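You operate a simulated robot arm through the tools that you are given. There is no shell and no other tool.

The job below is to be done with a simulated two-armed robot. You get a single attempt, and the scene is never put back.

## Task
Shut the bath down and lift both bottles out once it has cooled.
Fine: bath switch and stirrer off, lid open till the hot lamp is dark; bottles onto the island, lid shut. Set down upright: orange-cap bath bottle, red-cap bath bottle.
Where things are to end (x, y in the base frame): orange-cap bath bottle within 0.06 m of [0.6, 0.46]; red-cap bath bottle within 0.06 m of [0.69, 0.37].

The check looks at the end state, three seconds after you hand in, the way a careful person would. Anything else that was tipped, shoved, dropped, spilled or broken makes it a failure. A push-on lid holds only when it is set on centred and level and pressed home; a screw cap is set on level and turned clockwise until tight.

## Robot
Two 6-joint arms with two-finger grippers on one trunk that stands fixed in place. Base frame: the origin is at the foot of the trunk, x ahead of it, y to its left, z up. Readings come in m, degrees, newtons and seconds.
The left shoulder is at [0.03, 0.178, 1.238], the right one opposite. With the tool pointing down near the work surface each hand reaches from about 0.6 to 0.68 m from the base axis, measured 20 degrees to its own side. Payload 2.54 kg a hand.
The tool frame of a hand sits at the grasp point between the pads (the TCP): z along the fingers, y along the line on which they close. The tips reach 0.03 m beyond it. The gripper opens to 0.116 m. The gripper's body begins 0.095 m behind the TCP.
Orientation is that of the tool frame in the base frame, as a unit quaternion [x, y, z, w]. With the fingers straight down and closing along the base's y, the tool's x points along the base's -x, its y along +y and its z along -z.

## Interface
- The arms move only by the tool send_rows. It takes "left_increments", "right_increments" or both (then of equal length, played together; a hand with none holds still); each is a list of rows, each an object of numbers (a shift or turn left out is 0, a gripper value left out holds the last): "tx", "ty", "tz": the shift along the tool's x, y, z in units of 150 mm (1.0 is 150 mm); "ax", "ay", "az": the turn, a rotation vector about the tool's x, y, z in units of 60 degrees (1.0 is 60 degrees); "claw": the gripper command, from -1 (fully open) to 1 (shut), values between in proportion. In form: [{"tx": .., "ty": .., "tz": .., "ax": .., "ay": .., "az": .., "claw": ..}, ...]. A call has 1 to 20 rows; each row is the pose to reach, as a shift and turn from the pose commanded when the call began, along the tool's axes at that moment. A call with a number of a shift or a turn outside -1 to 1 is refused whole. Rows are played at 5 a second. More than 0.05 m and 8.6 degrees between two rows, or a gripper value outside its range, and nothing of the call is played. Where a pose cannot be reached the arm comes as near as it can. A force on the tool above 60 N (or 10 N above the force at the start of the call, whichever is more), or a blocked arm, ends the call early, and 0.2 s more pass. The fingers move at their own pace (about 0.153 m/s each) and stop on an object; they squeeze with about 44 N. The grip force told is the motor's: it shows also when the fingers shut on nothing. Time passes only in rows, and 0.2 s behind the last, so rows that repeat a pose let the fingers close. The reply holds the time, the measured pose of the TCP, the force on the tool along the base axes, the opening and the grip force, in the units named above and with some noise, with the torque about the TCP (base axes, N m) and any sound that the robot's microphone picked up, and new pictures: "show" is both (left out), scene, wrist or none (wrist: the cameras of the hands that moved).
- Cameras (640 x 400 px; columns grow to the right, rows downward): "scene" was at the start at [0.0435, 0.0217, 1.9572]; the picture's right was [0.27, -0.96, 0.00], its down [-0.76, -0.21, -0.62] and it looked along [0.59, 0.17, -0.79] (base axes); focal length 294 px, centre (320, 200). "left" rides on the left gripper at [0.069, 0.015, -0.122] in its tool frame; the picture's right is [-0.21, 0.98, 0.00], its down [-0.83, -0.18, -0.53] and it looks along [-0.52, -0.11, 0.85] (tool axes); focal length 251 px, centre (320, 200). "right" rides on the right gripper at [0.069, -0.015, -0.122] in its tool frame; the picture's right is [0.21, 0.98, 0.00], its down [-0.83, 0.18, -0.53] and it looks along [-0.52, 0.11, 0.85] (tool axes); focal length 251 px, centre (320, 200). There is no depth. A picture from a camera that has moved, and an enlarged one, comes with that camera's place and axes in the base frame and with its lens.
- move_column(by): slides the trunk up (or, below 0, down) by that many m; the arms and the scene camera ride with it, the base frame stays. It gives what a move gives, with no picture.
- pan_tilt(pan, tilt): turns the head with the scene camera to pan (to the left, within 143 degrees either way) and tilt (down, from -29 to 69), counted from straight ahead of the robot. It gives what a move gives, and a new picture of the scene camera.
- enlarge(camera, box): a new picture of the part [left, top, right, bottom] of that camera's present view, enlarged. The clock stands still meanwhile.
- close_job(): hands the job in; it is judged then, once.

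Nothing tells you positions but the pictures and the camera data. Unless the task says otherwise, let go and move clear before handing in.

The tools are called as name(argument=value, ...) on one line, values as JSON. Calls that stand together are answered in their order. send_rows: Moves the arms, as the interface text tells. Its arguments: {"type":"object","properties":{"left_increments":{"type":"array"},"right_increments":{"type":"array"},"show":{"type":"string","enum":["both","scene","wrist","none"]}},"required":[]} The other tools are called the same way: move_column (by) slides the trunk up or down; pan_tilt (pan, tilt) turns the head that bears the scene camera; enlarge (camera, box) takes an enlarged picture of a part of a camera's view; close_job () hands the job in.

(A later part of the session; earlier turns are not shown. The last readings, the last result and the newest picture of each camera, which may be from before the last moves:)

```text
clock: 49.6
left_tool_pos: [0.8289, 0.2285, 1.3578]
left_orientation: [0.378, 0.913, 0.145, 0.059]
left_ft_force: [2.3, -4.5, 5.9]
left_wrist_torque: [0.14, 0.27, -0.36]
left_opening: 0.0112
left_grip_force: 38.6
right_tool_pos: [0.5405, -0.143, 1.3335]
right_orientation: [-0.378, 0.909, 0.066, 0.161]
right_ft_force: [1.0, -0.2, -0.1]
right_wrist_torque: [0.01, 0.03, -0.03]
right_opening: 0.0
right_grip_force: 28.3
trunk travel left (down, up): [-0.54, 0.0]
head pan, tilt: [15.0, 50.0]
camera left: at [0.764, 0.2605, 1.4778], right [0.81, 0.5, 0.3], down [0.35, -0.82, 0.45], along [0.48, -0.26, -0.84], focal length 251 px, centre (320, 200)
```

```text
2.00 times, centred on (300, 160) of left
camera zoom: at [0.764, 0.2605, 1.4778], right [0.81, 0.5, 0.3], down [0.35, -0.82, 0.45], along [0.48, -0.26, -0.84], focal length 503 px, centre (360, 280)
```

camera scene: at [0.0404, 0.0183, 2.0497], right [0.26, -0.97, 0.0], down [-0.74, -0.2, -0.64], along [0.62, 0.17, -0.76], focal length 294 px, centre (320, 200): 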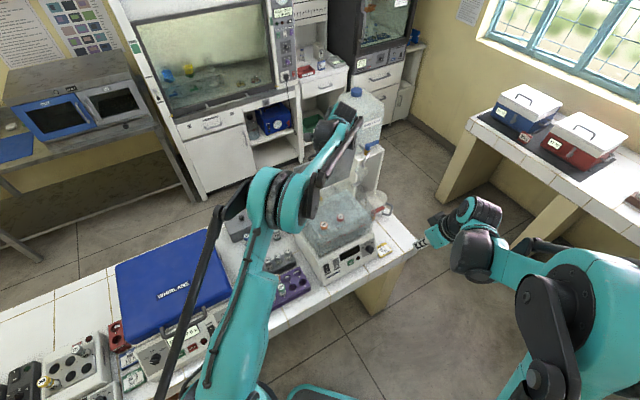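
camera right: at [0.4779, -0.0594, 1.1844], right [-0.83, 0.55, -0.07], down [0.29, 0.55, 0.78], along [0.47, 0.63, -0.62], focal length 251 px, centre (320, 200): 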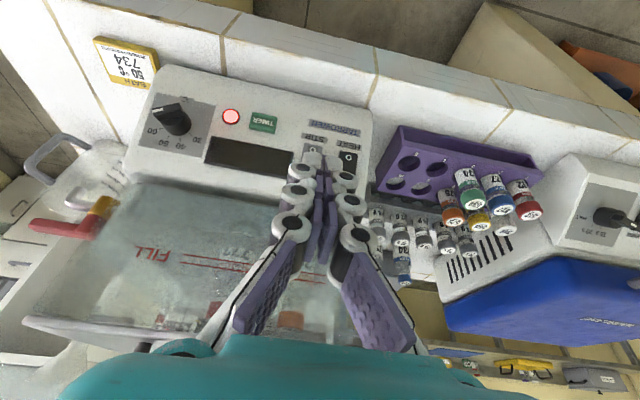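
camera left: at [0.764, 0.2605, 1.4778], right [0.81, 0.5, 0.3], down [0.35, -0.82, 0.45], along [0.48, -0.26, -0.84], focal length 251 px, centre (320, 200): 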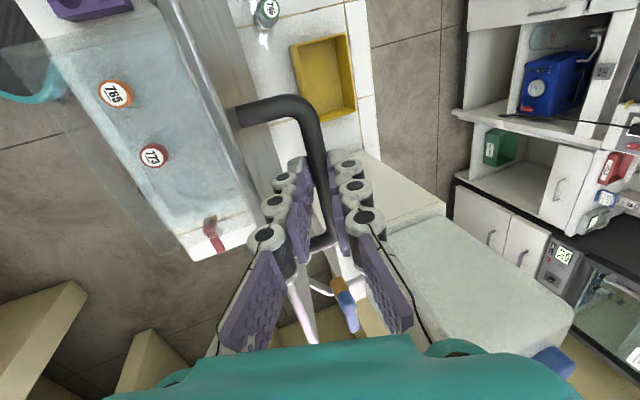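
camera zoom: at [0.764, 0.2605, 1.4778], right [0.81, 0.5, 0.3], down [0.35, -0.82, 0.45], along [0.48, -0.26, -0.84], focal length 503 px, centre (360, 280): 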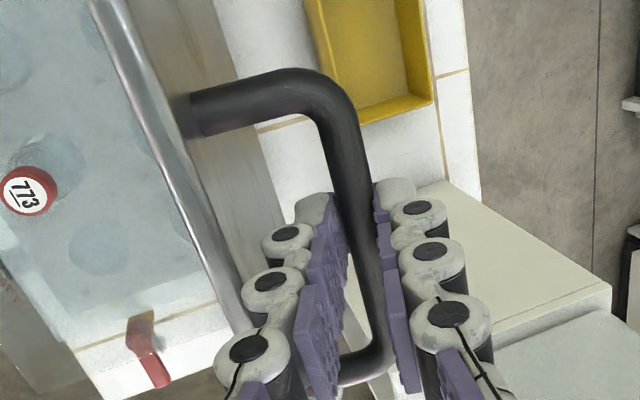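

Forces are now small at about 81°. I'll push on gently past vertical.

send_rows(left_increments=[{"ty": 0.05, "tz": 0.022, "ax": -0.02}, {"ty": 0.1, "tz": 0.048, "ax": -0.03}, {"ty": 0.155, "tz": 0.079, "ax": -0.04}, {"ty": 0.155, "tz": 0.079, "ax": -0.04}], show="both")

```text
clock: 50.6
left_tool_pos: [0.8445, 0.2434, 1.356]
left_orientation: [0.377, 0.909, 0.163, 0.067]
left_ft_force: [-17.9, -14.1, -1.9]
left_wrist_torque: [-2.44, 3.47, -0.73]
left_opening: 0.0106
left_grip_force: 38.3
right_tool_pos: [0.5384, -0.1449, 1.3347]
right_orientation: [-0.377, 0.91, 0.067, 0.161]
right_ft_force: [-0.7, -0.1, 0.6]
right_wrist_torque: [-0.03, 0.01, -0.03]
right_opening: 0.0
right_grip_force: 28.8
trunk travel left (down, up): [-0.54, 0.0]
head pan, tilt: [15.0, 50.0]
camera scene: at [0.0416, 0.0182, 2.0497], right [0.26, -0.97, 0.0], down [-0.74, -0.2, -0.64], along [0.62, 0.17, -0.76], focal length 294 px, centre (320, 200)
camera left: at [0.7756, 0.272, 1.4736], right [0.8, 0.5, 0.34], down [0.33, -0.84, 0.44], along [0.5, -0.24, -0.83], focal length 251 px, centre (320, 200)
```

scene: 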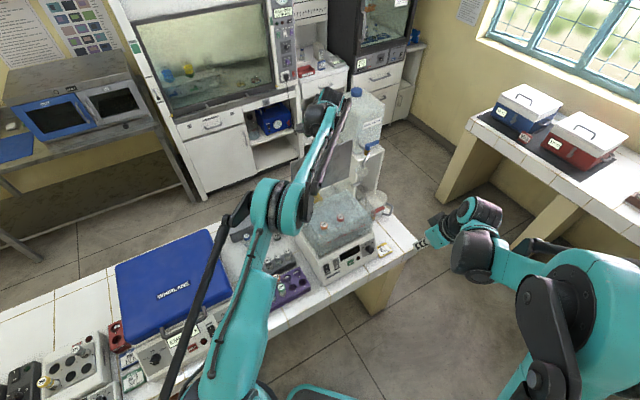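
left: 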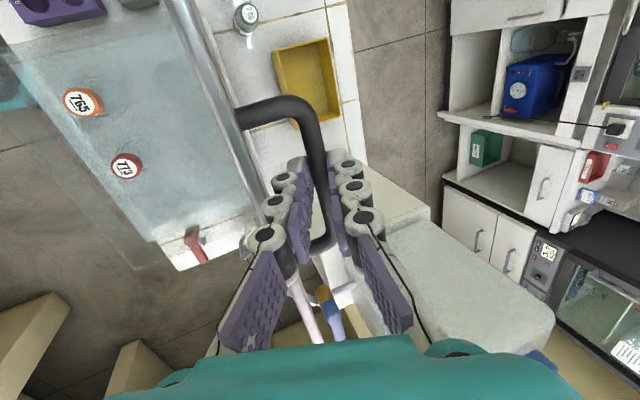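

The finger touches the lid edge again at about 89°. I'll loosen the grip slightly, with the fingers still straddling the bar, to see whether the lid stays up on its own.

send_rows(left_increments=[{"claw": 0.5}, {"ax": 0.08, "claw": 0.4}, {"ax": 0.08, "claw": 0.4}, {"ax": 0.08, "claw": 0.4}], show="wrist")

enlarge(camera="left", box=[160, 60, 440, 260])

```text
clock: 51.6
left_tool_pos: [0.8474, 0.2477, 1.3536]
left_orientation: [0.379, 0.916, 0.126, 0.052]
left_ft_force: [-0.3, 0.8, -0.4]
left_wrist_torque: [0.03, 0.0, 0.02]
left_opening: 0.0346
left_grip_force: 0.0
right_tool_pos: [0.5415, -0.1423, 1.3324]
right_orientation: [-0.377, 0.91, 0.067, 0.161]
right_ft_force: [-0.2, -0.5, -0.3]
right_wrist_torque: [-0.01, 0.05, 0.01]
right_opening: 0.0
right_grip_force: 28.4
trunk travel left (down, up): [-0.54, 0.0]
head pan, tilt: [15.0, 50.0]
camera left: at [0.7855, 0.2826, 1.474], right [0.82, 0.51, 0.26], down [0.36, -0.81, 0.47], along [0.45, -0.29, -0.85], focal length 251 px, centre (320, 200)
```

left: 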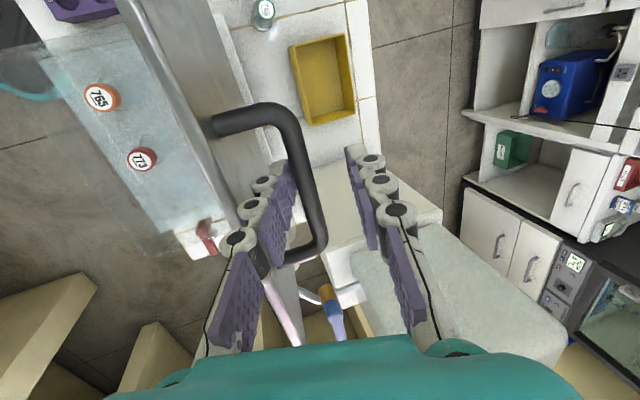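

```text
2.00 times, centred on (300, 160) of left
camera zoom: at [0.7855, 0.2826, 1.474], right [0.82, 0.51, 0.26], down [0.36, -0.81, 0.47], along [0.45, -0.29, -0.85], focal length 503 px, centre (360, 280)
```

zoom: 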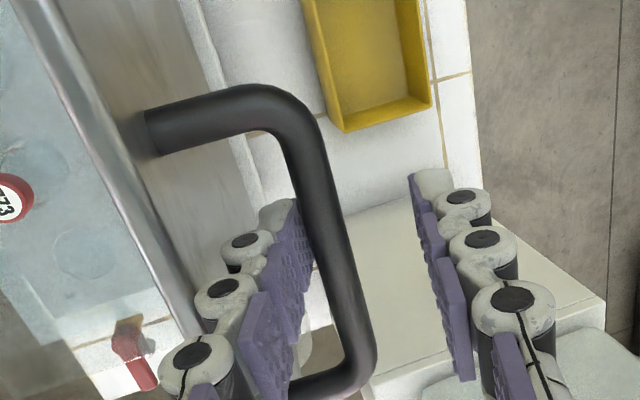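

send_rows(left_increments=[{"ty": -0.03}, {"ty": -0.06}, {"ty": -0.06}, {"ty": -0.06}, {"ty": -0.06}], show="wrist")

enlarge(camera="left", box=[160, 60, 440, 260])

```text
clock: 52.8
left_tool_pos: [0.843, 0.2416, 1.3504]
left_orientation: [0.38, 0.915, 0.125, 0.051]
left_ft_force: [0.3, -0.1, -0.5]
left_wrist_torque: [0.01, 0.03, -0.01]
left_opening: 0.0347
left_grip_force: 0.0
right_tool_pos: [0.5412, -0.1428, 1.3345]
right_orientation: [-0.377, 0.91, 0.066, 0.161]
right_ft_force: [1.0, 1.0, 0.3]
right_wrist_torque: [0.01, 0.01, 0.0]
right_opening: 0.0
right_grip_force: 28.7
trunk travel left (down, up): [-0.54, 0.0]
head pan, tilt: [15.0, 50.0]
camera left: at [0.78, 0.2767, 1.4716], right [0.82, 0.51, 0.26], down [0.36, -0.81, 0.47], along [0.45, -0.29, -0.85], focal length 251 px, centre (320, 200)
```

left: 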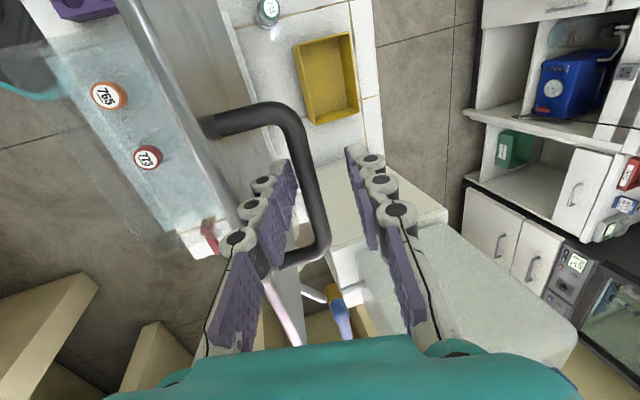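

```text
2.00 times, centred on (300, 160) of left
camera zoom: at [0.78, 0.2767, 1.4716], right [0.82, 0.51, 0.26], down [0.36, -0.81, 0.47], along [0.45, -0.29, -0.85], focal length 503 px, centre (360, 280)
```

zoom: 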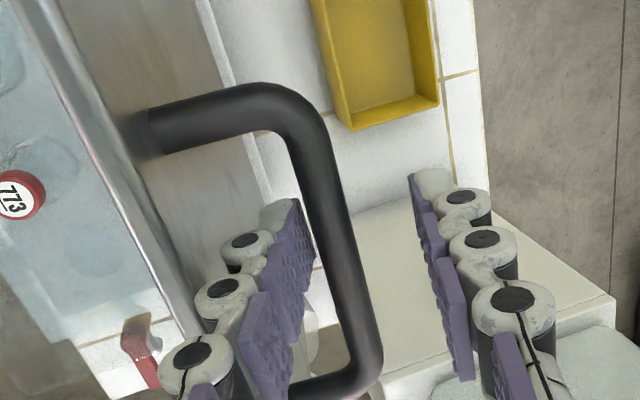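

A gap opened between bar and finger, so the lid is standing by itself. I'll lift the hand straight up out of the handle.

send_rows(left_increments=[{"ty": 0.027, "tz": -0.096}, {"ty": 0.053, "tz": -0.193}, {"ty": 0.08, "tz": -0.289}], show="both")

```text
clock: 53.6
left_tool_pos: [0.8412, 0.2428, 1.3955]
left_orientation: [0.379, 0.915, 0.126, 0.052]
left_ft_force: [-0.3, 0.9, 0.1]
left_wrist_torque: [0.04, -0.02, 0.01]
left_opening: 0.0347
left_grip_force: 0.0
right_tool_pos: [0.5415, -0.1419, 1.3333]
right_orientation: [-0.378, 0.91, 0.067, 0.16]
right_ft_force: [0.0, 0.2, 0.0]
right_wrist_torque: [0.0, 0.0, -0.01]
right_opening: 0.0
right_grip_force: 28.1
trunk travel left (down, up): [-0.54, 0.0]
head pan, tilt: [15.0, 50.0]
camera scene: at [0.0457, 0.0213, 2.0496], right [0.26, -0.97, 0.0], down [-0.74, -0.2, -0.64], along [0.62, 0.17, -0.77], focal length 294 px, centre (320, 200)
camera left: at [0.7797, 0.2764, 1.5163], right [0.82, 0.51, 0.26], down [0.36, -0.81, 0.47], along [0.45, -0.29, -0.85], focal length 251 px, centre (320, 200)
```

scene: 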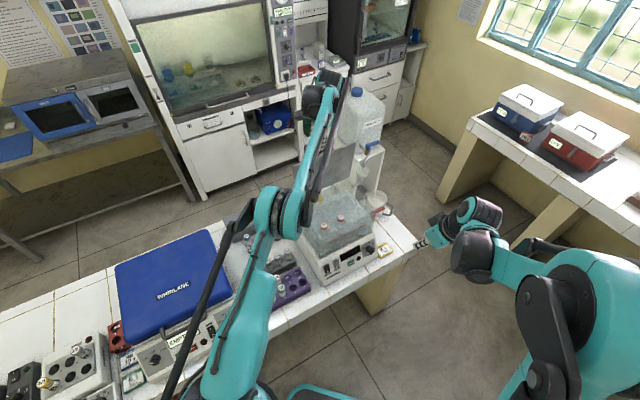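
left: 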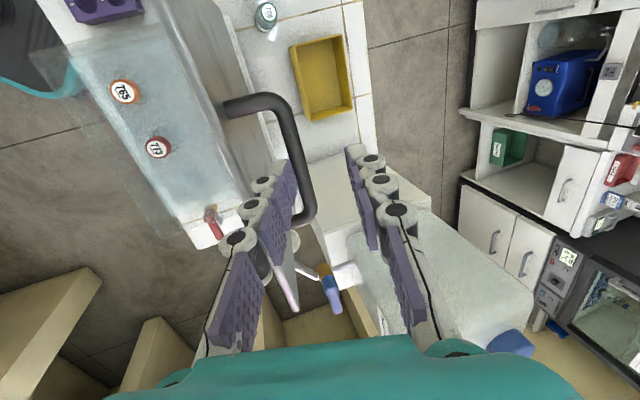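

send_rows(left_increments=[{"ty": 0.022, "tz": -0.08}, {"ty": 0.044, "tz": -0.161}, {"ty": 0.044, "tz": -0.161}], show="none")

```text
clock: 54.4
left_tool_pos: [0.8363, 0.2413, 1.4202]
left_orientation: [0.379, 0.915, 0.125, 0.053]
left_ft_force: [0.0, -0.5, 0.2]
left_wrist_torque: [0.0, 0.03, 0.02]
left_opening: 0.0347
left_grip_force: 0.0
left hand out of reach, approached as far as the arm can: row 2, 3
right_tool_pos: [0.5417, -0.1417, 1.3321]
right_orientation: [-0.377, 0.91, 0.067, 0.16]
right_ft_force: [-0.2, 0.6, -0.2]
right_wrist_torque: [0.03, 0.02, -0.03]
right_opening: 0.0
right_grip_force: 28.7
trunk travel left (down, up): [-0.54, 0.0]
head pan, tilt: [15.0, 50.0]
```

send_rows(left_increments=[{"ty": -0.19, "tz": -0.053}, {"ty": -0.38, "tz": -0.107}, {"ty": -0.57, "tz": -0.16}, {"ty": -0.77, "tz": -0.214}, {"ty": -0.77, "tz": -0.214}], show="both")

```text
clock: 55.6
left_tool_pos: [0.7529, 0.1566, 1.4192]
left_orientation: [0.379, 0.915, 0.124, 0.051]
left_ft_force: [-0.1, -0.6, -0.1]
left_wrist_torque: [-0.01, 0.01, -0.01]
left_opening: 0.0351
left_grip_force: 0.0
right_tool_pos: [0.5433, -0.1414, 1.3321]
right_orientation: [-0.377, 0.91, 0.067, 0.16]
right_ft_force: [0.7, 0.2, -0.5]
right_wrist_torque: [0.01, 0.05, 0.0]
right_opening: 0.0001
right_grip_force: 28.9
trunk travel left (down, up): [-0.54, 0.0]
head pan, tilt: [15.0, 50.0]
camera scene: at [0.0468, 0.0223, 2.0496], right [0.26, -0.97, 0.0], down [-0.74, -0.2, -0.64], along [0.62, 0.17, -0.77], focal length 294 px, centre (320, 200)
camera left: at [0.6908, 0.1923, 1.5401], right [0.82, 0.51, 0.26], down [0.36, -0.81, 0.47], along [0.45, -0.29, -0.85], focal length 251 px, centre (320, 200)
```

scene: 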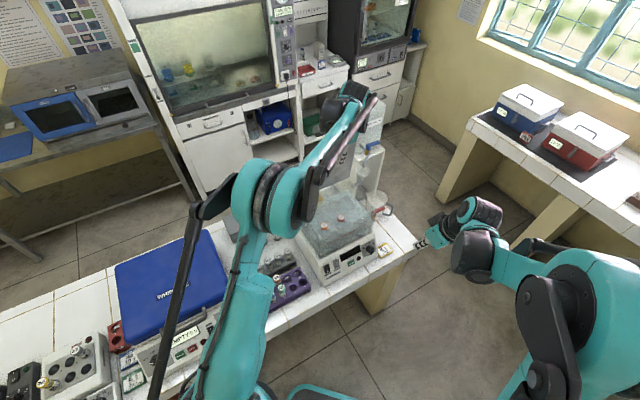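
left: 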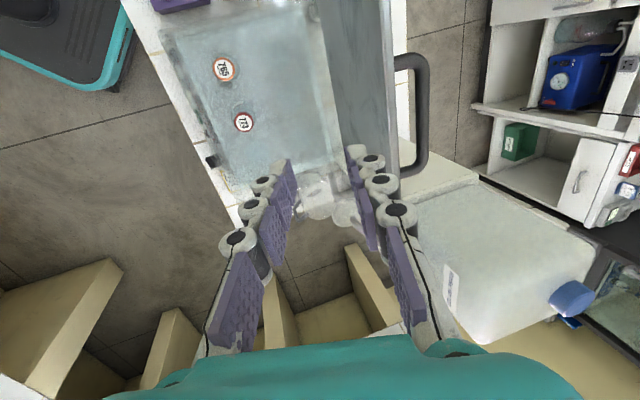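

The hand is clear, above the tank, and the lid stands open. Now I'll locate the two bottles accurately.

enlarge(camera="left", box=[150, 0, 430, 200])

enlarge(camera="scene", box=[285, 175, 415, 290])

```text
2.00 times, centred on (290, 100) of left
camera zoom: at [0.6908, 0.1923, 1.5401], right [0.82, 0.51, 0.26], down [0.36, -0.81, 0.47], along [0.45, -0.29, -0.85], focal length 503 px, centre (380, 400)
```

zoom: 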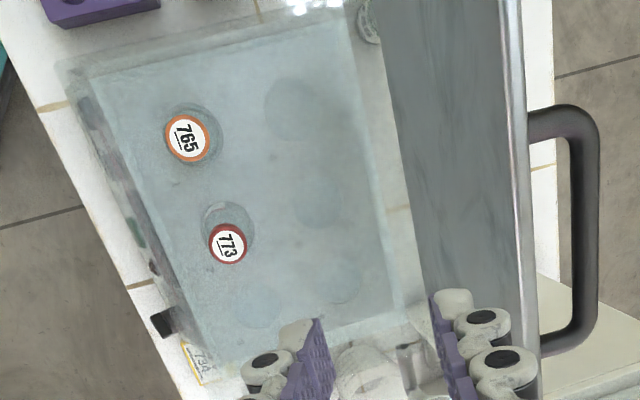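

```text
3.48 times, centred on (350, 232) of scene
camera zoom: at [0.0468, 0.0223, 2.0496], right [0.26, -0.97, 0.0], down [-0.74, -0.2, -0.64], along [0.62, 0.17, -0.77], focal length 1024 px, centre (216, 87)
```

zoom: 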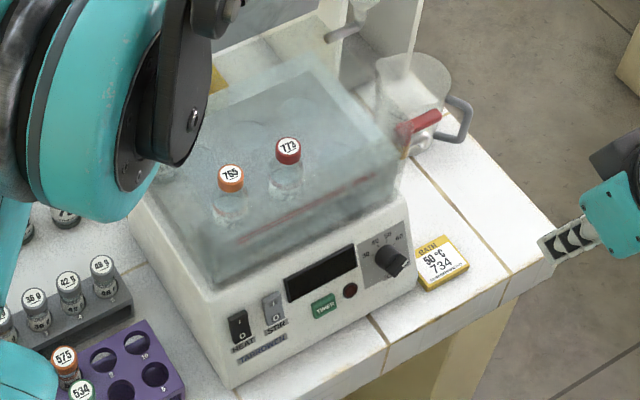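

Both cap tops are at z≈1.135: orange at (0.673, 0.173) and red at (0.726, 0.121). I'll zoom in on the similar table bottles to learn the bottle shape and height.

enlarge(camera="scene", box=[320, 195, 375, 245])

enlarge(camera="left", box=[190, 30, 290, 150])

pan_tilt(pan=35, tilt=55)

```text
8.00 times, centred on (348, 220) of scene
camera zoom: at [0.0468, 0.0223, 2.0496], right [0.26, -0.97, 0.0], down [-0.74, -0.2, -0.64], along [0.62, 0.17, -0.77], focal length 2356 px, centre (100, 40)
```

zoom: 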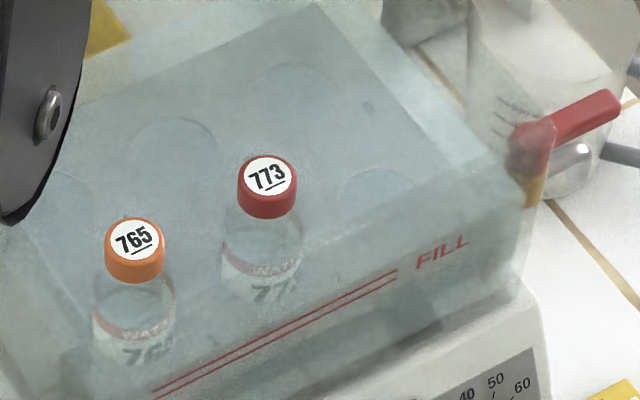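

```text
3.33 times, centred on (240, 90) of left
camera zoom: at [0.6908, 0.1923, 1.5401], right [0.82, 0.51, 0.26], down [0.36, -0.81, 0.47], along [0.45, -0.29, -0.85], focal length 838 px, centre (587, 567)
```

zoom: 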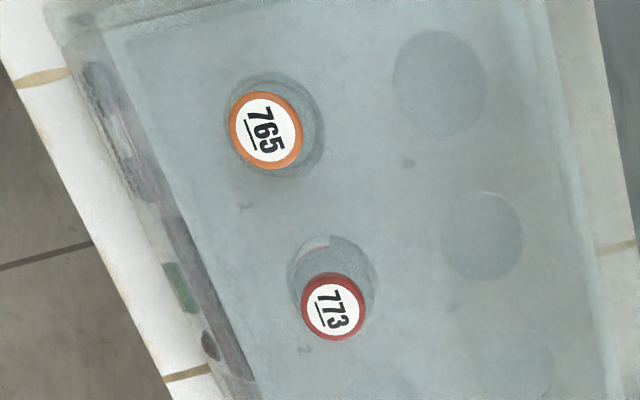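

```text
clock: 56.5
left_tool_pos: [0.7509, 0.1568, 1.4176]
left_orientation: [0.379, 0.915, 0.126, 0.052]
left_ft_force: [-0.7, -0.2, -0.8]
left_wrist_torque: [0.02, -0.01, 0.01]
left_opening: 0.035
left_grip_force: 0.1
right_tool_pos: [0.5417, -0.1437, 1.3336]
right_orientation: [-0.377, 0.91, 0.067, 0.16]
right_ft_force: [-0.4, 0.0, 0.0]
right_wrist_torque: [0.01, -0.01, 0.01]
right_opening: 0.0
right_grip_force: 28.1
trunk travel left (down, up): [-0.54, 0.0]
head pan, tilt: [35.0, 55.0]
camera scene: at [0.03, 0.0424, 2.0432], right [0.57, -0.82, 0.0], down [-0.67, -0.47, -0.57], along [0.47, 0.33, -0.82], focal length 294 px, centre (320, 200)
```

scene: 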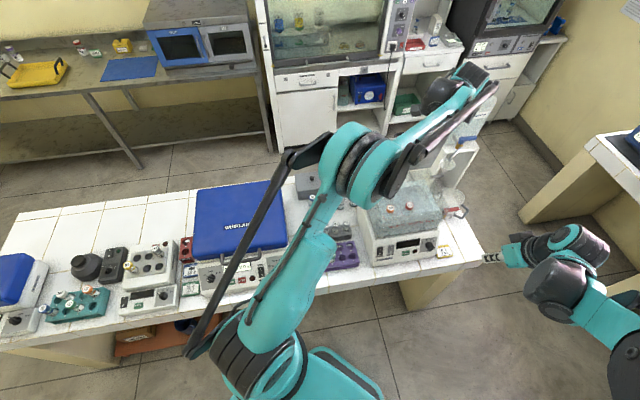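

Bottles are about 30 mm at the cap and 40 mm in the body, roughly 0.13 m tall. I'll level the left tool above the orange cap and lower the trunk a little for a comfortable grasp height.

send_rows(left_increments=[{"tx": 0.112, "ty": -0.08, "tz": 0.012, "ax": 0.065, "claw": 0.138}, {"tx": 0.224, "ty": -0.16, "tz": 0.025, "ax": 0.13, "claw": 0.138}, {"tx": 0.336, "ty": -0.24, "tz": 0.037, "ax": 0.195, "claw": 0.138}, {"tx": 0.448, "ty": -0.321, "tz": 0.049, "ax": 0.258, "claw": 0.138}, {"tx": 0.448, "ty": -0.321, "tz": 0.049, "ax": 0.258, "claw": 0.138}], show="none")

move_column(by=-0.09)

send_rows(left_increments=[{"tx": 0}], show="both")

enlarge(camera="left", box=[160, 40, 440, 240])

```text
clock: 57.7
left_tool_pos: [0.6722, 0.1727, 1.3987]
left_orientation: [0.382, 0.924, 0.001, 0.0]
left_ft_force: [0.8, 0.3, -0.4]
left_wrist_torque: [0.03, -0.01, 0.03]
left_opening: 0.0501
left_grip_force: 0.0
right_tool_pos: [0.5412, -0.1432, 1.3335]
right_orientation: [-0.377, 0.91, 0.067, 0.16]
right_ft_force: [-0.1, -0.2, -0.5]
right_wrist_torque: [-0.01, 0.01, -0.02]
right_opening: 0.0001
right_grip_force: 28.6
trunk travel left (down, up): [-0.54, 0.0]
head pan, tilt: [35.0, 55.0]
```

```text
clock: 58.9
left_tool_pos: [0.6733, 0.174, 1.3093]
left_orientation: [0.383, 0.924, 0.0, 0.001]
left_ft_force: [0.0, 0.1, 0.6]
left_wrist_torque: [-0.04, 0.01, 0.01]
left_opening: 0.0499
left_grip_force: 0.1
right_tool_pos: [0.542, -0.1423, 1.2441]
right_orientation: [-0.377, 0.91, 0.066, 0.16]
right_ft_force: [0.1, 0.5, 0.6]
right_wrist_torque: [0.01, 0.0, 0.02]
right_opening: 0.0
right_grip_force: 28.3
trunk travel left (down, up): [-0.45, 0.09]
head pan, tilt: [35.0, 55.0]
```

```text
clock: 59.3
left_tool_pos: [0.6722, 0.1737, 1.3089]
left_orientation: [0.383, 0.924, 0.0, 0.001]
left_ft_force: [-0.2, -0.2, -0.9]
left_wrist_torque: [0.01, 0.0, 0.01]
left_opening: 0.0498
left_grip_force: 0.0
right_tool_pos: [0.5421, -0.1425, 1.2425]
right_orientation: [-0.377, 0.91, 0.067, 0.16]
right_ft_force: [0.1, 0.2, 0.1]
right_wrist_torque: [-0.03, 0.01, -0.01]
right_opening: 0.0003
right_grip_force: 28.4
trunk travel left (down, up): [-0.45, 0.09]
head pan, tilt: [35.0, 55.0]
camera scene: at [0.0305, 0.0427, 1.9532], right [0.57, -0.82, 0.0], down [-0.67, -0.47, -0.57], along [0.47, 0.33, -0.82], focal length 294 px, centre (320, 200)
camera left: at [0.6346, 0.2312, 1.4307], right [0.84, 0.54, 0.0], down [0.46, -0.71, 0.53], along [0.29, -0.45, -0.85], focal length 251 px, centre (320, 200)
```

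scene: 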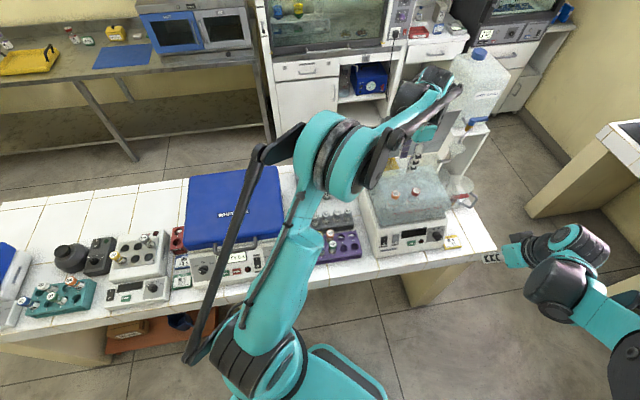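
left: 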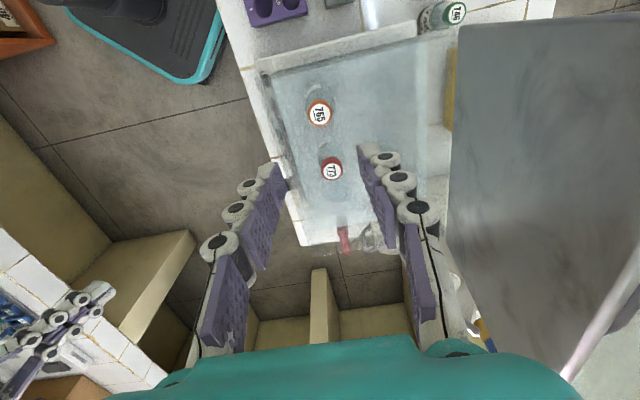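

```text
2.00 times, centred on (300, 140) of left
camera zoom: at [0.6346, 0.2312, 1.4307], right [0.84, 0.54, 0.0], down [0.46, -0.71, 0.53], along [0.29, -0.45, -0.85], focal length 503 px, centre (360, 320)
```

zoom: 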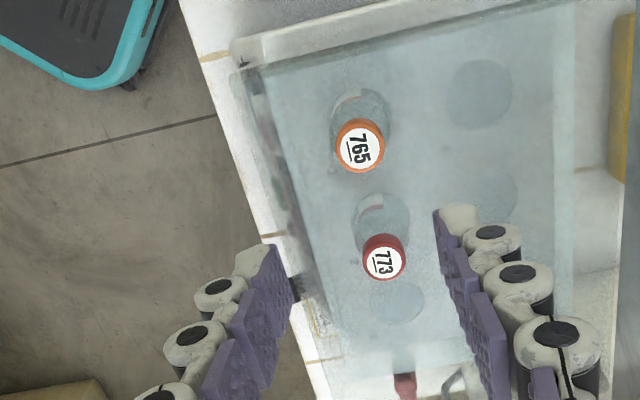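

The TCP is directly over the orange cap. I'll descend in two steps, checking the picture before closing.

send_rows(left_increments=[{"tz": 0.25}, {"tz": 0.5}, {"tz": 0.7}, {"tz": 0.85}, {"tz": 0.85}], show="wrist")

enlarge(camera="left", box=[160, 80, 440, 280])

enlarge(camera="scene", box=[350, 120, 480, 250])

```text
clock: 60.5
left_tool_pos: [0.6727, 0.1734, 1.1815]
left_orientation: [0.382, 0.924, 0.001, 0.0]
left_ft_force: [0.1, 0.0, -0.6]
left_wrist_torque: [0.0, -0.03, 0.02]
left_opening: 0.0502
left_grip_force: 0.0
right_tool_pos: [0.5409, -0.1413, 1.2431]
right_orientation: [-0.377, 0.91, 0.066, 0.161]
right_ft_force: [-0.9, -0.5, 0.2]
right_wrist_torque: [-0.01, -0.03, 0.0]
right_opening: 0.0
right_grip_force: 28.5
trunk travel left (down, up): [-0.45, 0.09]
head pan, tilt: [35.0, 55.0]
camera left: at [0.6341, 0.2314, 1.3031], right [0.84, 0.54, 0.0], down [0.46, -0.71, 0.53], along [0.29, -0.45, -0.85], focal length 251 px, centre (320, 200)
```

left: 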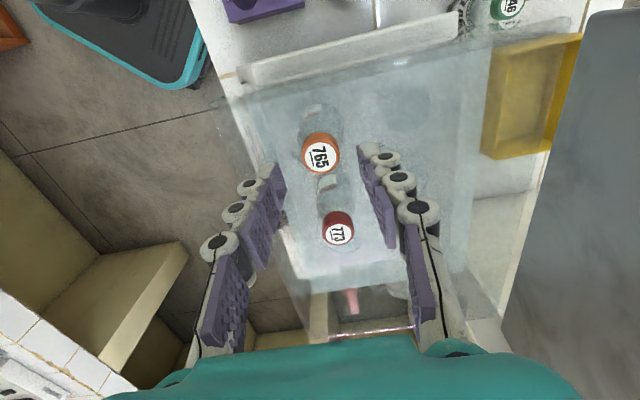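

```text
2.00 times, centred on (300, 180) of left
camera zoom: at [0.6341, 0.2314, 1.3031], right [0.84, 0.54, 0.0], down [0.46, -0.71, 0.53], along [0.29, -0.45, -0.85], focal length 503 px, centre (360, 240)
```

zoom: 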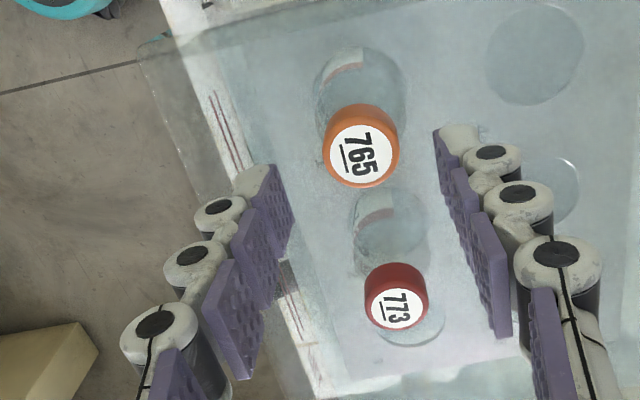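

```text
3.08 times, centred on (415, 185) of scene
camera zoom: at [0.0295, 0.0427, 1.9532], right [0.57, -0.82, 0.0], down [-0.67, -0.47, -0.57], along [0.47, 0.33, -0.82], focal length 906 px, centre (28, 246)
```

zoom: 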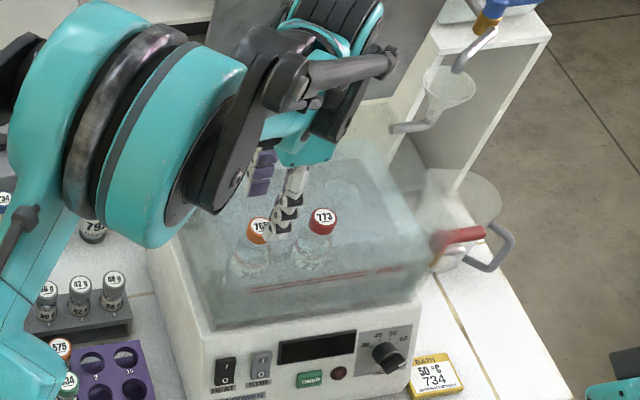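

send_rows(left_increments=[{"tz": 0.0, "claw": 0.26}, {"tz": 0.1, "claw": 0.26}, {"tz": 0.2, "claw": 0.26}, {"tz": 0.29, "claw": 0.26}, {"tz": 0.29, "claw": 0.26}], show="wrist")

enlarge(camera="left", box=[200, 100, 440, 270])

```text
clock: 61.7
left_tool_pos: [0.6711, 0.173, 1.1375]
left_orientation: [0.382, 0.924, 0.001, 0.0]
left_ft_force: [-0.2, 0.1, -0.1]
left_wrist_torque: [0.01, 0.03, 0.01]
left_opening: 0.0427
left_grip_force: 0.1
right_tool_pos: [0.5427, -0.1419, 1.2439]
right_orientation: [-0.377, 0.91, 0.067, 0.16]
right_ft_force: [0.1, 0.0, -0.8]
right_wrist_torque: [0.0, 0.01, 0.03]
right_opening: 0.0
right_grip_force: 28.8
trunk travel left (down, up): [-0.45, 0.09]
head pan, tilt: [35.0, 55.0]
camera left: at [0.6339, 0.2318, 1.2599], right [0.84, 0.54, 0.0], down [0.46, -0.71, 0.53], along [0.29, -0.45, -0.85], focal length 251 px, centre (320, 200)
```

left: 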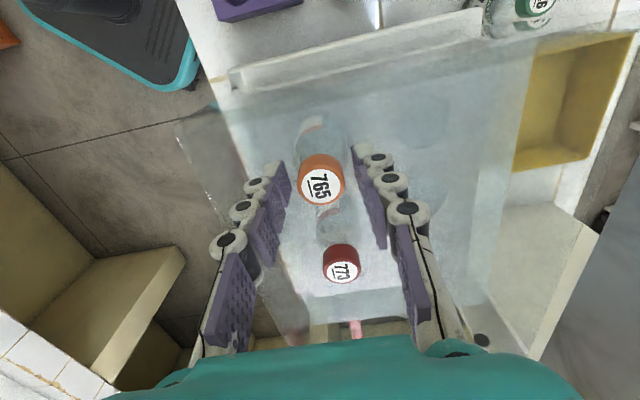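

```text
2.35 times, centred on (320, 185) of left
camera zoom: at [0.6339, 0.2318, 1.2599], right [0.84, 0.54, 0.0], down [0.46, -0.71, 0.53], along [0.29, -0.45, -0.85], focal length 592 px, centre (320, 235)
```

zoom: 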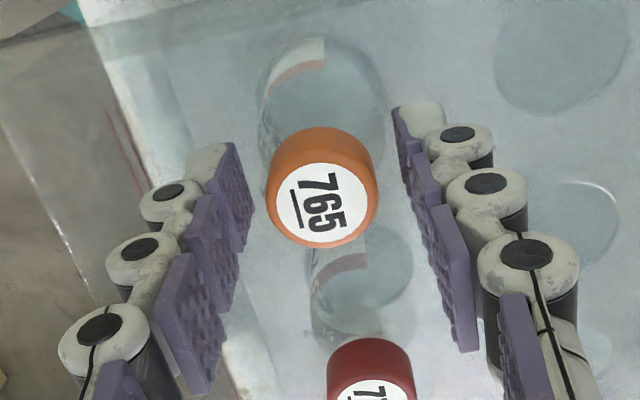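

The cap is centred, so I'll close.

send_rows(left_increments=[{"claw": 0.5}, {"claw": 0.8}, {"claw": 1}, {"claw": 1}, {"claw": 1}], show="none")

send_rows(left_increments=[{"tz": -0.06}, {"tz": -0.12}, {"tz": -0.18}, {"tz": -0.24}, {"tz": -0.24}], show="both")

enlarge(camera="scene", box=[350, 120, 480, 250])

```text
clock: 62.9
left_tool_pos: [0.672, 0.1742, 1.1386]
left_orientation: [0.382, 0.924, 0.001, 0.0]
left_ft_force: [-0.2, 0.6, 0.0]
left_wrist_torque: [0.05, -0.02, 0.0]
left_opening: 0.0269
left_grip_force: 44.6
right_tool_pos: [0.5402, -0.1432, 1.2422]
right_orientation: [-0.377, 0.91, 0.066, 0.161]
right_ft_force: [0.3, 0.8, 0.2]
right_wrist_torque: [0.01, -0.02, -0.02]
right_opening: 0.0
right_grip_force: 28.7
trunk travel left (down, up): [-0.45, 0.09]
head pan, tilt: [35.0, 55.0]
```

```text
clock: 64.1
left_tool_pos: [0.6729, 0.1733, 1.1747]
left_orientation: [0.383, 0.924, 0.001, 0.001]
left_ft_force: [-0.3, 0.5, 0.0]
left_wrist_torque: [0.04, 0.01, 0.01]
left_opening: 0.0272
left_grip_force: 43.9
right_tool_pos: [0.5408, -0.1416, 1.2434]
right_orientation: [-0.377, 0.91, 0.066, 0.161]
right_ft_force: [0.0, -0.3, -0.1]
right_wrist_torque: [0.0, -0.03, 0.03]
right_opening: 0.0
right_grip_force: 28.4
trunk travel left (down, up): [-0.45, 0.09]
head pan, tilt: [35.0, 55.0]
camera scene: at [0.0304, 0.0428, 1.9531], right [0.57, -0.82, 0.0], down [-0.67, -0.47, -0.57], along [0.47, 0.33, -0.82], focal length 294 px, centre (320, 200)
camera left: at [0.6348, 0.2314, 1.2957], right [0.84, 0.54, 0.0], down [0.46, -0.71, 0.53], along [0.29, -0.45, -0.85], focal length 251 px, centre (320, 200)
```

scene: 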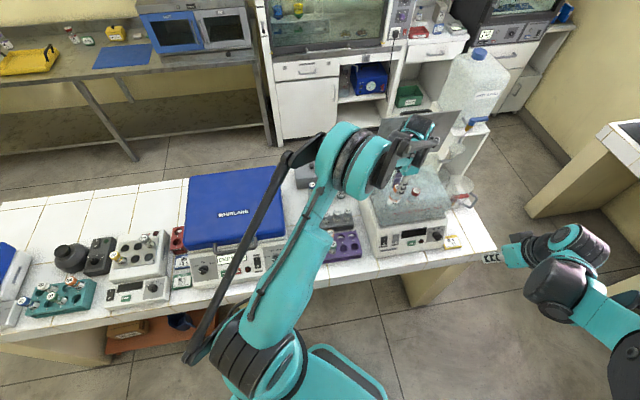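
left: 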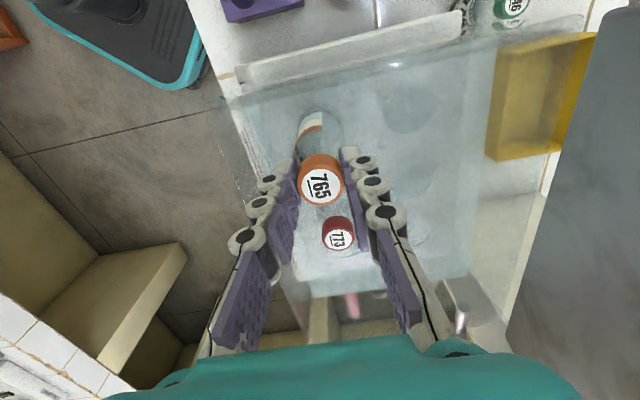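

```text
3.08 times, centred on (415, 185) of scene
camera zoom: at [0.0304, 0.0428, 1.9531], right [0.57, -0.82, 0.0], down [-0.67, -0.47, -0.57], along [0.47, 0.33, -0.82], focal length 906 px, centre (28, 246)
```

zoom: 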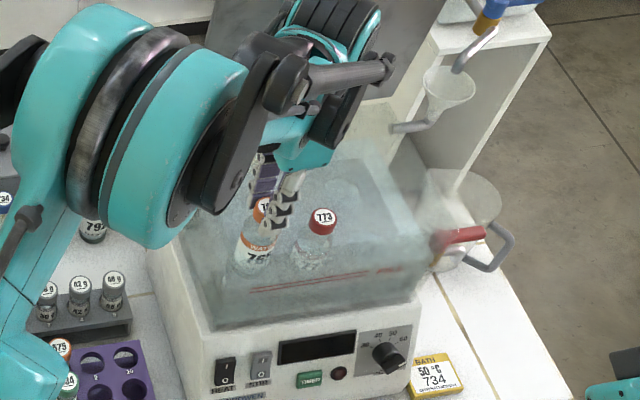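

The orange bottle is rising upright with the cap held. I'll lift it clear of the rim.

send_rows(left_increments=[{"tz": -0.2}, {"tz": -0.4}, {"tz": -0.6}, {"tz": -0.8}, {"tz": -1.0}, {"tz": -1.0}], show="both")

enlarge(camera="scene", box=[350, 100, 480, 230])

```text
clock: 65.5
left_tool_pos: [0.674, 0.1736, 1.3249]
left_orientation: [0.382, 0.924, 0.001, 0.0]
left_ft_force: [-0.2, -0.3, -1.4]
left_wrist_torque: [0.01, -0.01, 0.02]
left_opening: 0.0267
left_grip_force: 44.1
right_tool_pos: [0.5417, -0.1407, 1.2421]
right_orientation: [-0.376, 0.91, 0.067, 0.161]
right_ft_force: [0.6, -0.1, 0.1]
right_wrist_torque: [-0.02, 0.02, 0.03]
right_opening: 0.0001
right_grip_force: 28.7
trunk travel left (down, up): [-0.45, 0.09]
head pan, tilt: [35.0, 55.0]
camera scene: at [0.0308, 0.0429, 1.9531], right [0.57, -0.82, 0.0], down [-0.67, -0.47, -0.57], along [0.47, 0.33, -0.82], focal length 294 px, centre (320, 200)
camera left: at [0.635, 0.2317, 1.4457], right [0.84, 0.54, 0.0], down [0.46, -0.71, 0.53], along [0.29, -0.45, -0.85], focal length 251 px, centre (320, 200)
```

scene: 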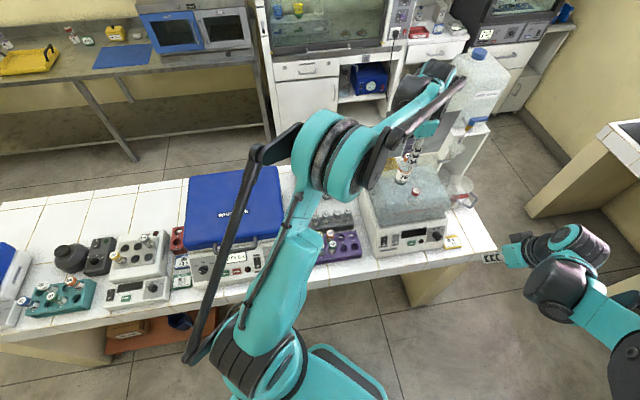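
left: 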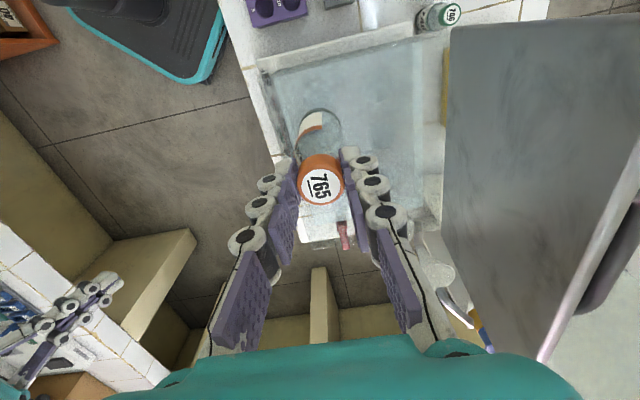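

```text
3.08 times, centred on (415, 165) of scene
camera zoom: at [0.0308, 0.0429, 1.9531], right [0.57, -0.82, 0.0], down [-0.67, -0.47, -0.57], along [0.47, 0.33, -0.82], focal length 906 px, centre (28, 308)
```

zoom: 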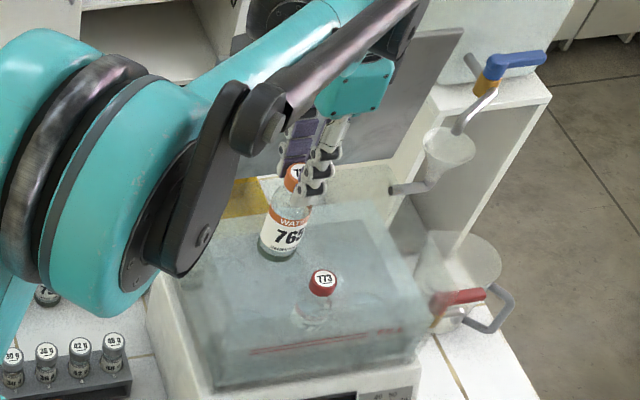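

The bottle is clear of the bath (bottom z≈1.20). I'll carry it left toward the orange target.

send_rows(left_increments=[{"tx": 0.14, "ty": 0.085, "tz": -0.05}, {"tx": 0.28, "ty": 0.17, "tz": -0.1}, {"tx": 0.42, "ty": 0.255, "tz": -0.1}, {"tx": 0.56, "ty": 0.34, "tz": -0.1}, {"tx": 0.7, "ty": 0.42, "tz": -0.1}, {"tx": 0.849, "ty": 0.509, "tz": -0.1}, {"tx": 0.849, "ty": 0.509, "tz": -0.1}], show="none")

send_rows(left_increments=[{"tx": 0.14, "ty": 0.085}, {"tx": 0.28, "ty": 0.17}, {"tx": 0.42, "ty": 0.255}, {"tx": 0.56, "ty": 0.34}, {"tx": 0.7, "ty": 0.42}, {"tx": 0.849, "ty": 0.509}, {"tx": 0.849, "ty": 0.509}], show="both")

```text
clock: 67.1
left_tool_pos: [0.6377, 0.3164, 1.3389]
left_orientation: [0.383, 0.924, 0.002, 0.0]
left_ft_force: [-0.1, -0.4, -0.9]
left_wrist_torque: [0.01, 0.0, -0.02]
left_opening: 0.0268
left_grip_force: 43.9
right_tool_pos: [0.5402, -0.1417, 1.2431]
right_orientation: [-0.377, 0.91, 0.067, 0.16]
right_ft_force: [0.2, 0.5, -0.1]
right_wrist_torque: [-0.02, 0.03, 0.0]
right_opening: 0.0
right_grip_force: 29.0
trunk travel left (down, up): [-0.45, 0.09]
head pan, tilt: [35.0, 55.0]
```

```text
clock: 68.7
left_tool_pos: [0.5997, 0.4594, 1.3397]
left_orientation: [0.383, 0.924, 0.001, 0.001]
left_ft_force: [-0.6, 0.3, -0.3]
left_wrist_torque: [-0.01, 0.05, 0.0]
left_opening: 0.0272
left_grip_force: 44.0
right_tool_pos: [0.5431, -0.1419, 1.2434]
right_orientation: [-0.376, 0.91, 0.067, 0.16]
right_ft_force: [0.2, 0.3, 0.7]
right_wrist_torque: [0.01, 0.02, 0.02]
right_opening: 0.0
right_grip_force: 28.6
trunk travel left (down, up): [-0.45, 0.09]
head pan, tilt: [35.0, 55.0]
camera scene: at [0.0305, 0.042, 1.9532], right [0.57, -0.82, 0.0], down [-0.67, -0.47, -0.57], along [0.47, 0.33, -0.82], focal length 294 px, centre (320, 200)
camera left: at [0.5622, 0.5183, 1.4615], right [0.84, 0.54, 0.0], down [0.46, -0.71, 0.53], along [0.29, -0.45, -0.85], focal length 251 px, centre (320, 200)
```

scene: 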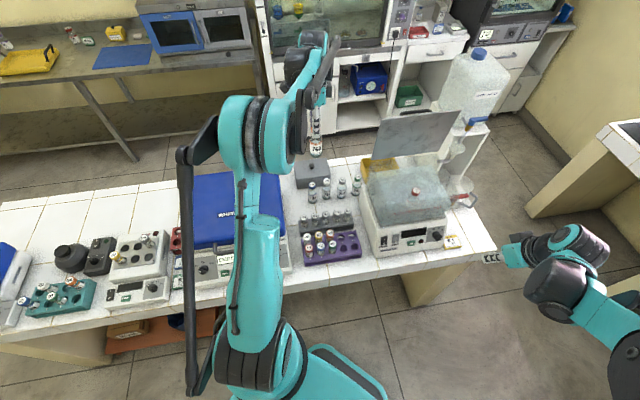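
left: 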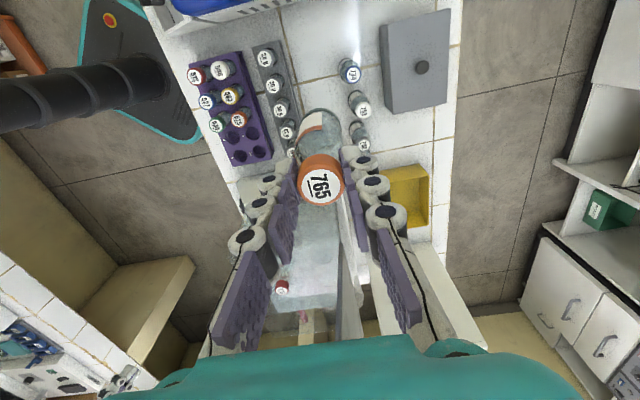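

The bottle is over the orange spot. The surroundings are a small grey rack at p≈0.66 and the bottle row at p≈0.81, so I'll aim 12 mm nearer the robot for clearance. Lowering the trunk first.

move_column(by=-0.17)

send_rows(left_increments=[{"ty": -0.04, "tz": 0.2}, {"ty": -0.08, "tz": 0.4}, {"ty": -0.08, "tz": 0.6}, {"ty": -0.08, "tz": 0.8}, {"ty": -0.08, "tz": 1.0}, {"ty": -0.08, "tz": 1.0}], show="both")

enlarge(camera="scene", box=[270, 120, 400, 250])

```text
clock: 70.6
left_tool_pos: [0.6003, 0.4607, 1.1706]
left_orientation: [0.382, 0.924, 0.0, 0.0]
left_ft_force: [-0.1, 0.9, -0.5]
left_wrist_torque: [0.04, 0.01, -0.01]
left_opening: 0.0267
left_grip_force: 44.1
right_tool_pos: [0.5424, -0.1425, 1.0736]
right_orientation: [-0.377, 0.91, 0.067, 0.16]
right_ft_force: [-0.3, -0.2, 0.0]
right_wrist_torque: [0.01, 0.02, 0.02]
right_opening: 0.0
right_grip_force: 28.9
trunk travel left (down, up): [-0.28, 0.26]
head pan, tilt: [35.0, 55.0]
```

```text
clock: 72.0
left_tool_pos: [0.5911, 0.4518, 1.0199]
left_orientation: [0.383, 0.924, 0.001, 0.0]
left_ft_force: [0.2, -0.4, 0.2]
left_wrist_torque: [0.04, -0.03, 0.01]
left_opening: 0.0269
left_grip_force: 44.1
right_tool_pos: [0.5415, -0.1424, 1.0738]
right_orientation: [-0.377, 0.91, 0.067, 0.16]
right_ft_force: [0.0, 0.8, 0.2]
right_wrist_torque: [0.01, -0.02, 0.0]
right_opening: 0.0003
right_grip_force: 28.6
trunk travel left (down, up): [-0.28, 0.26]
head pan, tilt: [35.0, 55.0]
camera scene: at [0.0296, 0.0425, 1.7832], right [0.57, -0.82, 0.0], down [-0.67, -0.47, -0.57], along [0.47, 0.33, -0.82], focal length 294 px, centre (320, 200)
camera left: at [0.5533, 0.5097, 1.142], right [0.84, 0.54, 0.0], down [0.46, -0.71, 0.53], along [0.29, -0.45, -0.85], focal length 251 px, centre (320, 200)
```

scene: 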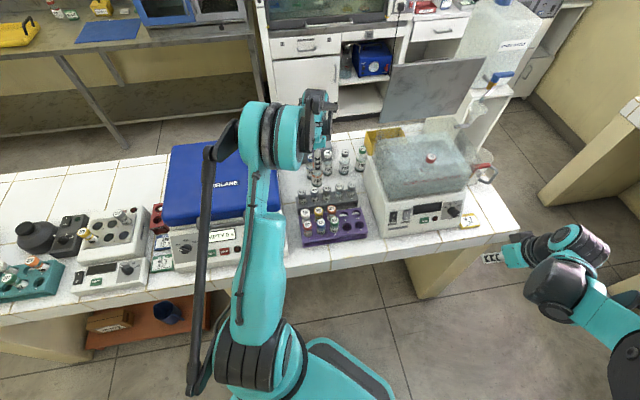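
left: 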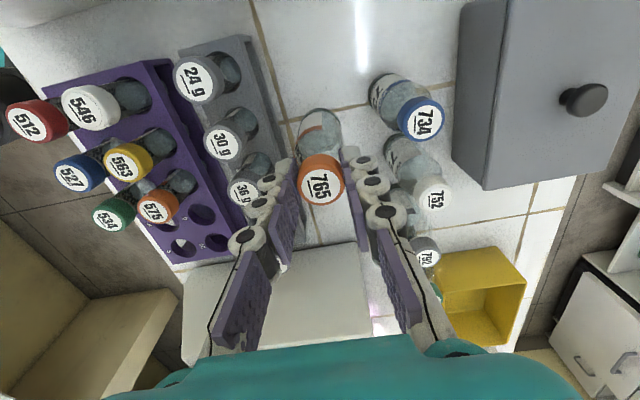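

```text
3.08 times, centred on (335, 185) of scene
camera zoom: at [0.0296, 0.0425, 1.7832], right [0.57, -0.82, 0.0], down [-0.67, -0.47, -0.57], along [0.47, 0.33, -0.82], focal length 906 px, centre (274, 246)
```

zoom: 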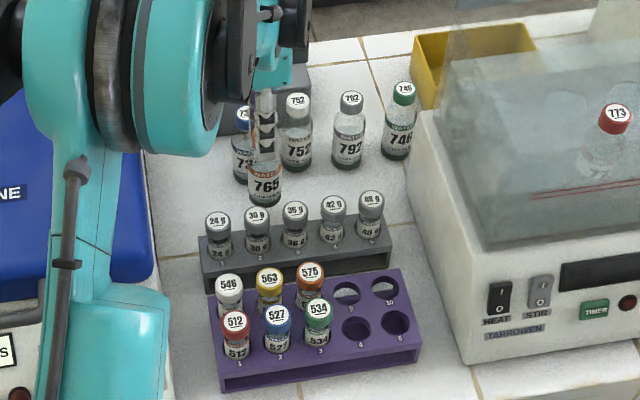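

send_rows(left_increments=[{"tz": 0.15}, {"tz": 0.3}, {"tz": 0.4}, {"tz": 0.45}, {"tz": 0.47}], show="none")

send_rows(left_increments=[{"tz": 0.013}, {"tz": 0.026}, {"tz": 0.039}], show="both")

enlarge(camera="scene", box=[270, 120, 400, 250])

```text
clock: 72.8
left_tool_pos: [0.5921, 0.4511, 0.974]
left_orientation: [0.383, 0.924, 0.002, 0.001]
left_ft_force: [-3.4, -2.3, 39.3]
left_wrist_torque: [-0.4, 0.49, 0.01]
left_opening: 0.0274
left_grip_force: 44.4
right_tool_pos: [0.5409, -0.1426, 1.0744]
right_orientation: [-0.377, 0.91, 0.067, 0.161]
right_ft_force: [0.2, 0.3, -0.4]
right_wrist_torque: [-0.02, 0.04, 0.0]
right_opening: 0.0001
right_grip_force: 28.9
trunk travel left (down, up): [-0.28, 0.26]
head pan, tilt: [35.0, 55.0]
stopped in row 3 (left hand): the force on the tool passed its limit at 71 N (the readings are from after the stop); the commanded pose is now the measured one
```

```text
clock: 73.3
left_tool_pos: [0.5903, 0.4511, 0.9737]
left_orientation: [0.382, 0.924, 0.004, 0.001]
left_ft_force: [-4.8, -1.3, 43.0]
left_wrist_torque: [-0.32, 0.46, 0.02]
left_opening: 0.0274
left_grip_force: 43.2
right_tool_pos: [0.5385, -0.1442, 1.0751]
right_orientation: [-0.377, 0.91, 0.066, 0.162]
right_ft_force: [-0.7, -0.3, -0.3]
right_wrist_torque: [0.0, 0.01, 0.01]
right_opening: 0.0
right_grip_force: 28.3
trunk travel left (down, up): [-0.28, 0.26]
head pan, tilt: [35.0, 55.0]
stopped in row 2 (left hand): the force on the tool passed its limit at 65 N (the readings are from after the stop); the commanded pose is now the measured one
camera scene: at [0.0255, 0.0393, 1.7835], right [0.57, -0.82, 0.0], down [-0.67, -0.47, -0.58], along [0.47, 0.33, -0.82], focal length 294 px, centre (320, 200)
camera left: at [0.5518, 0.5093, 1.0949], right [0.84, 0.54, 0.01], down [0.45, -0.72, 0.53], along [0.29, -0.44, -0.85], focal length 251 px, centre (320, 200)
```

scene: 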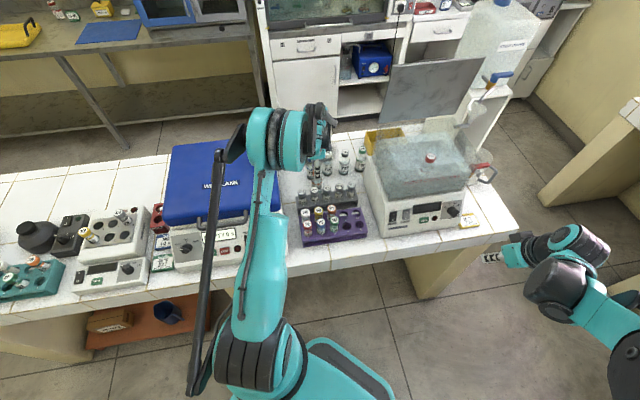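
left: 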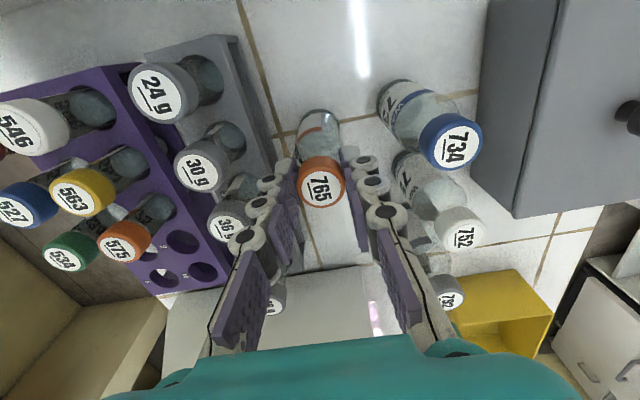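

```text
3.08 times, centred on (335, 185) of scene
camera zoom: at [0.0255, 0.0393, 1.7835], right [0.57, -0.82, 0.0], down [-0.67, -0.47, -0.58], along [0.47, 0.33, -0.82], focal length 906 px, centre (274, 246)
```

zoom: 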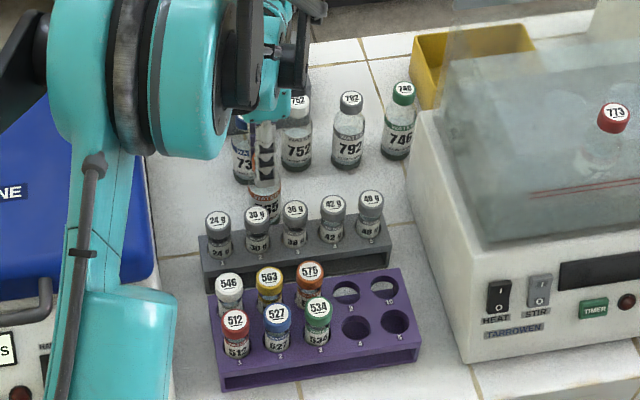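

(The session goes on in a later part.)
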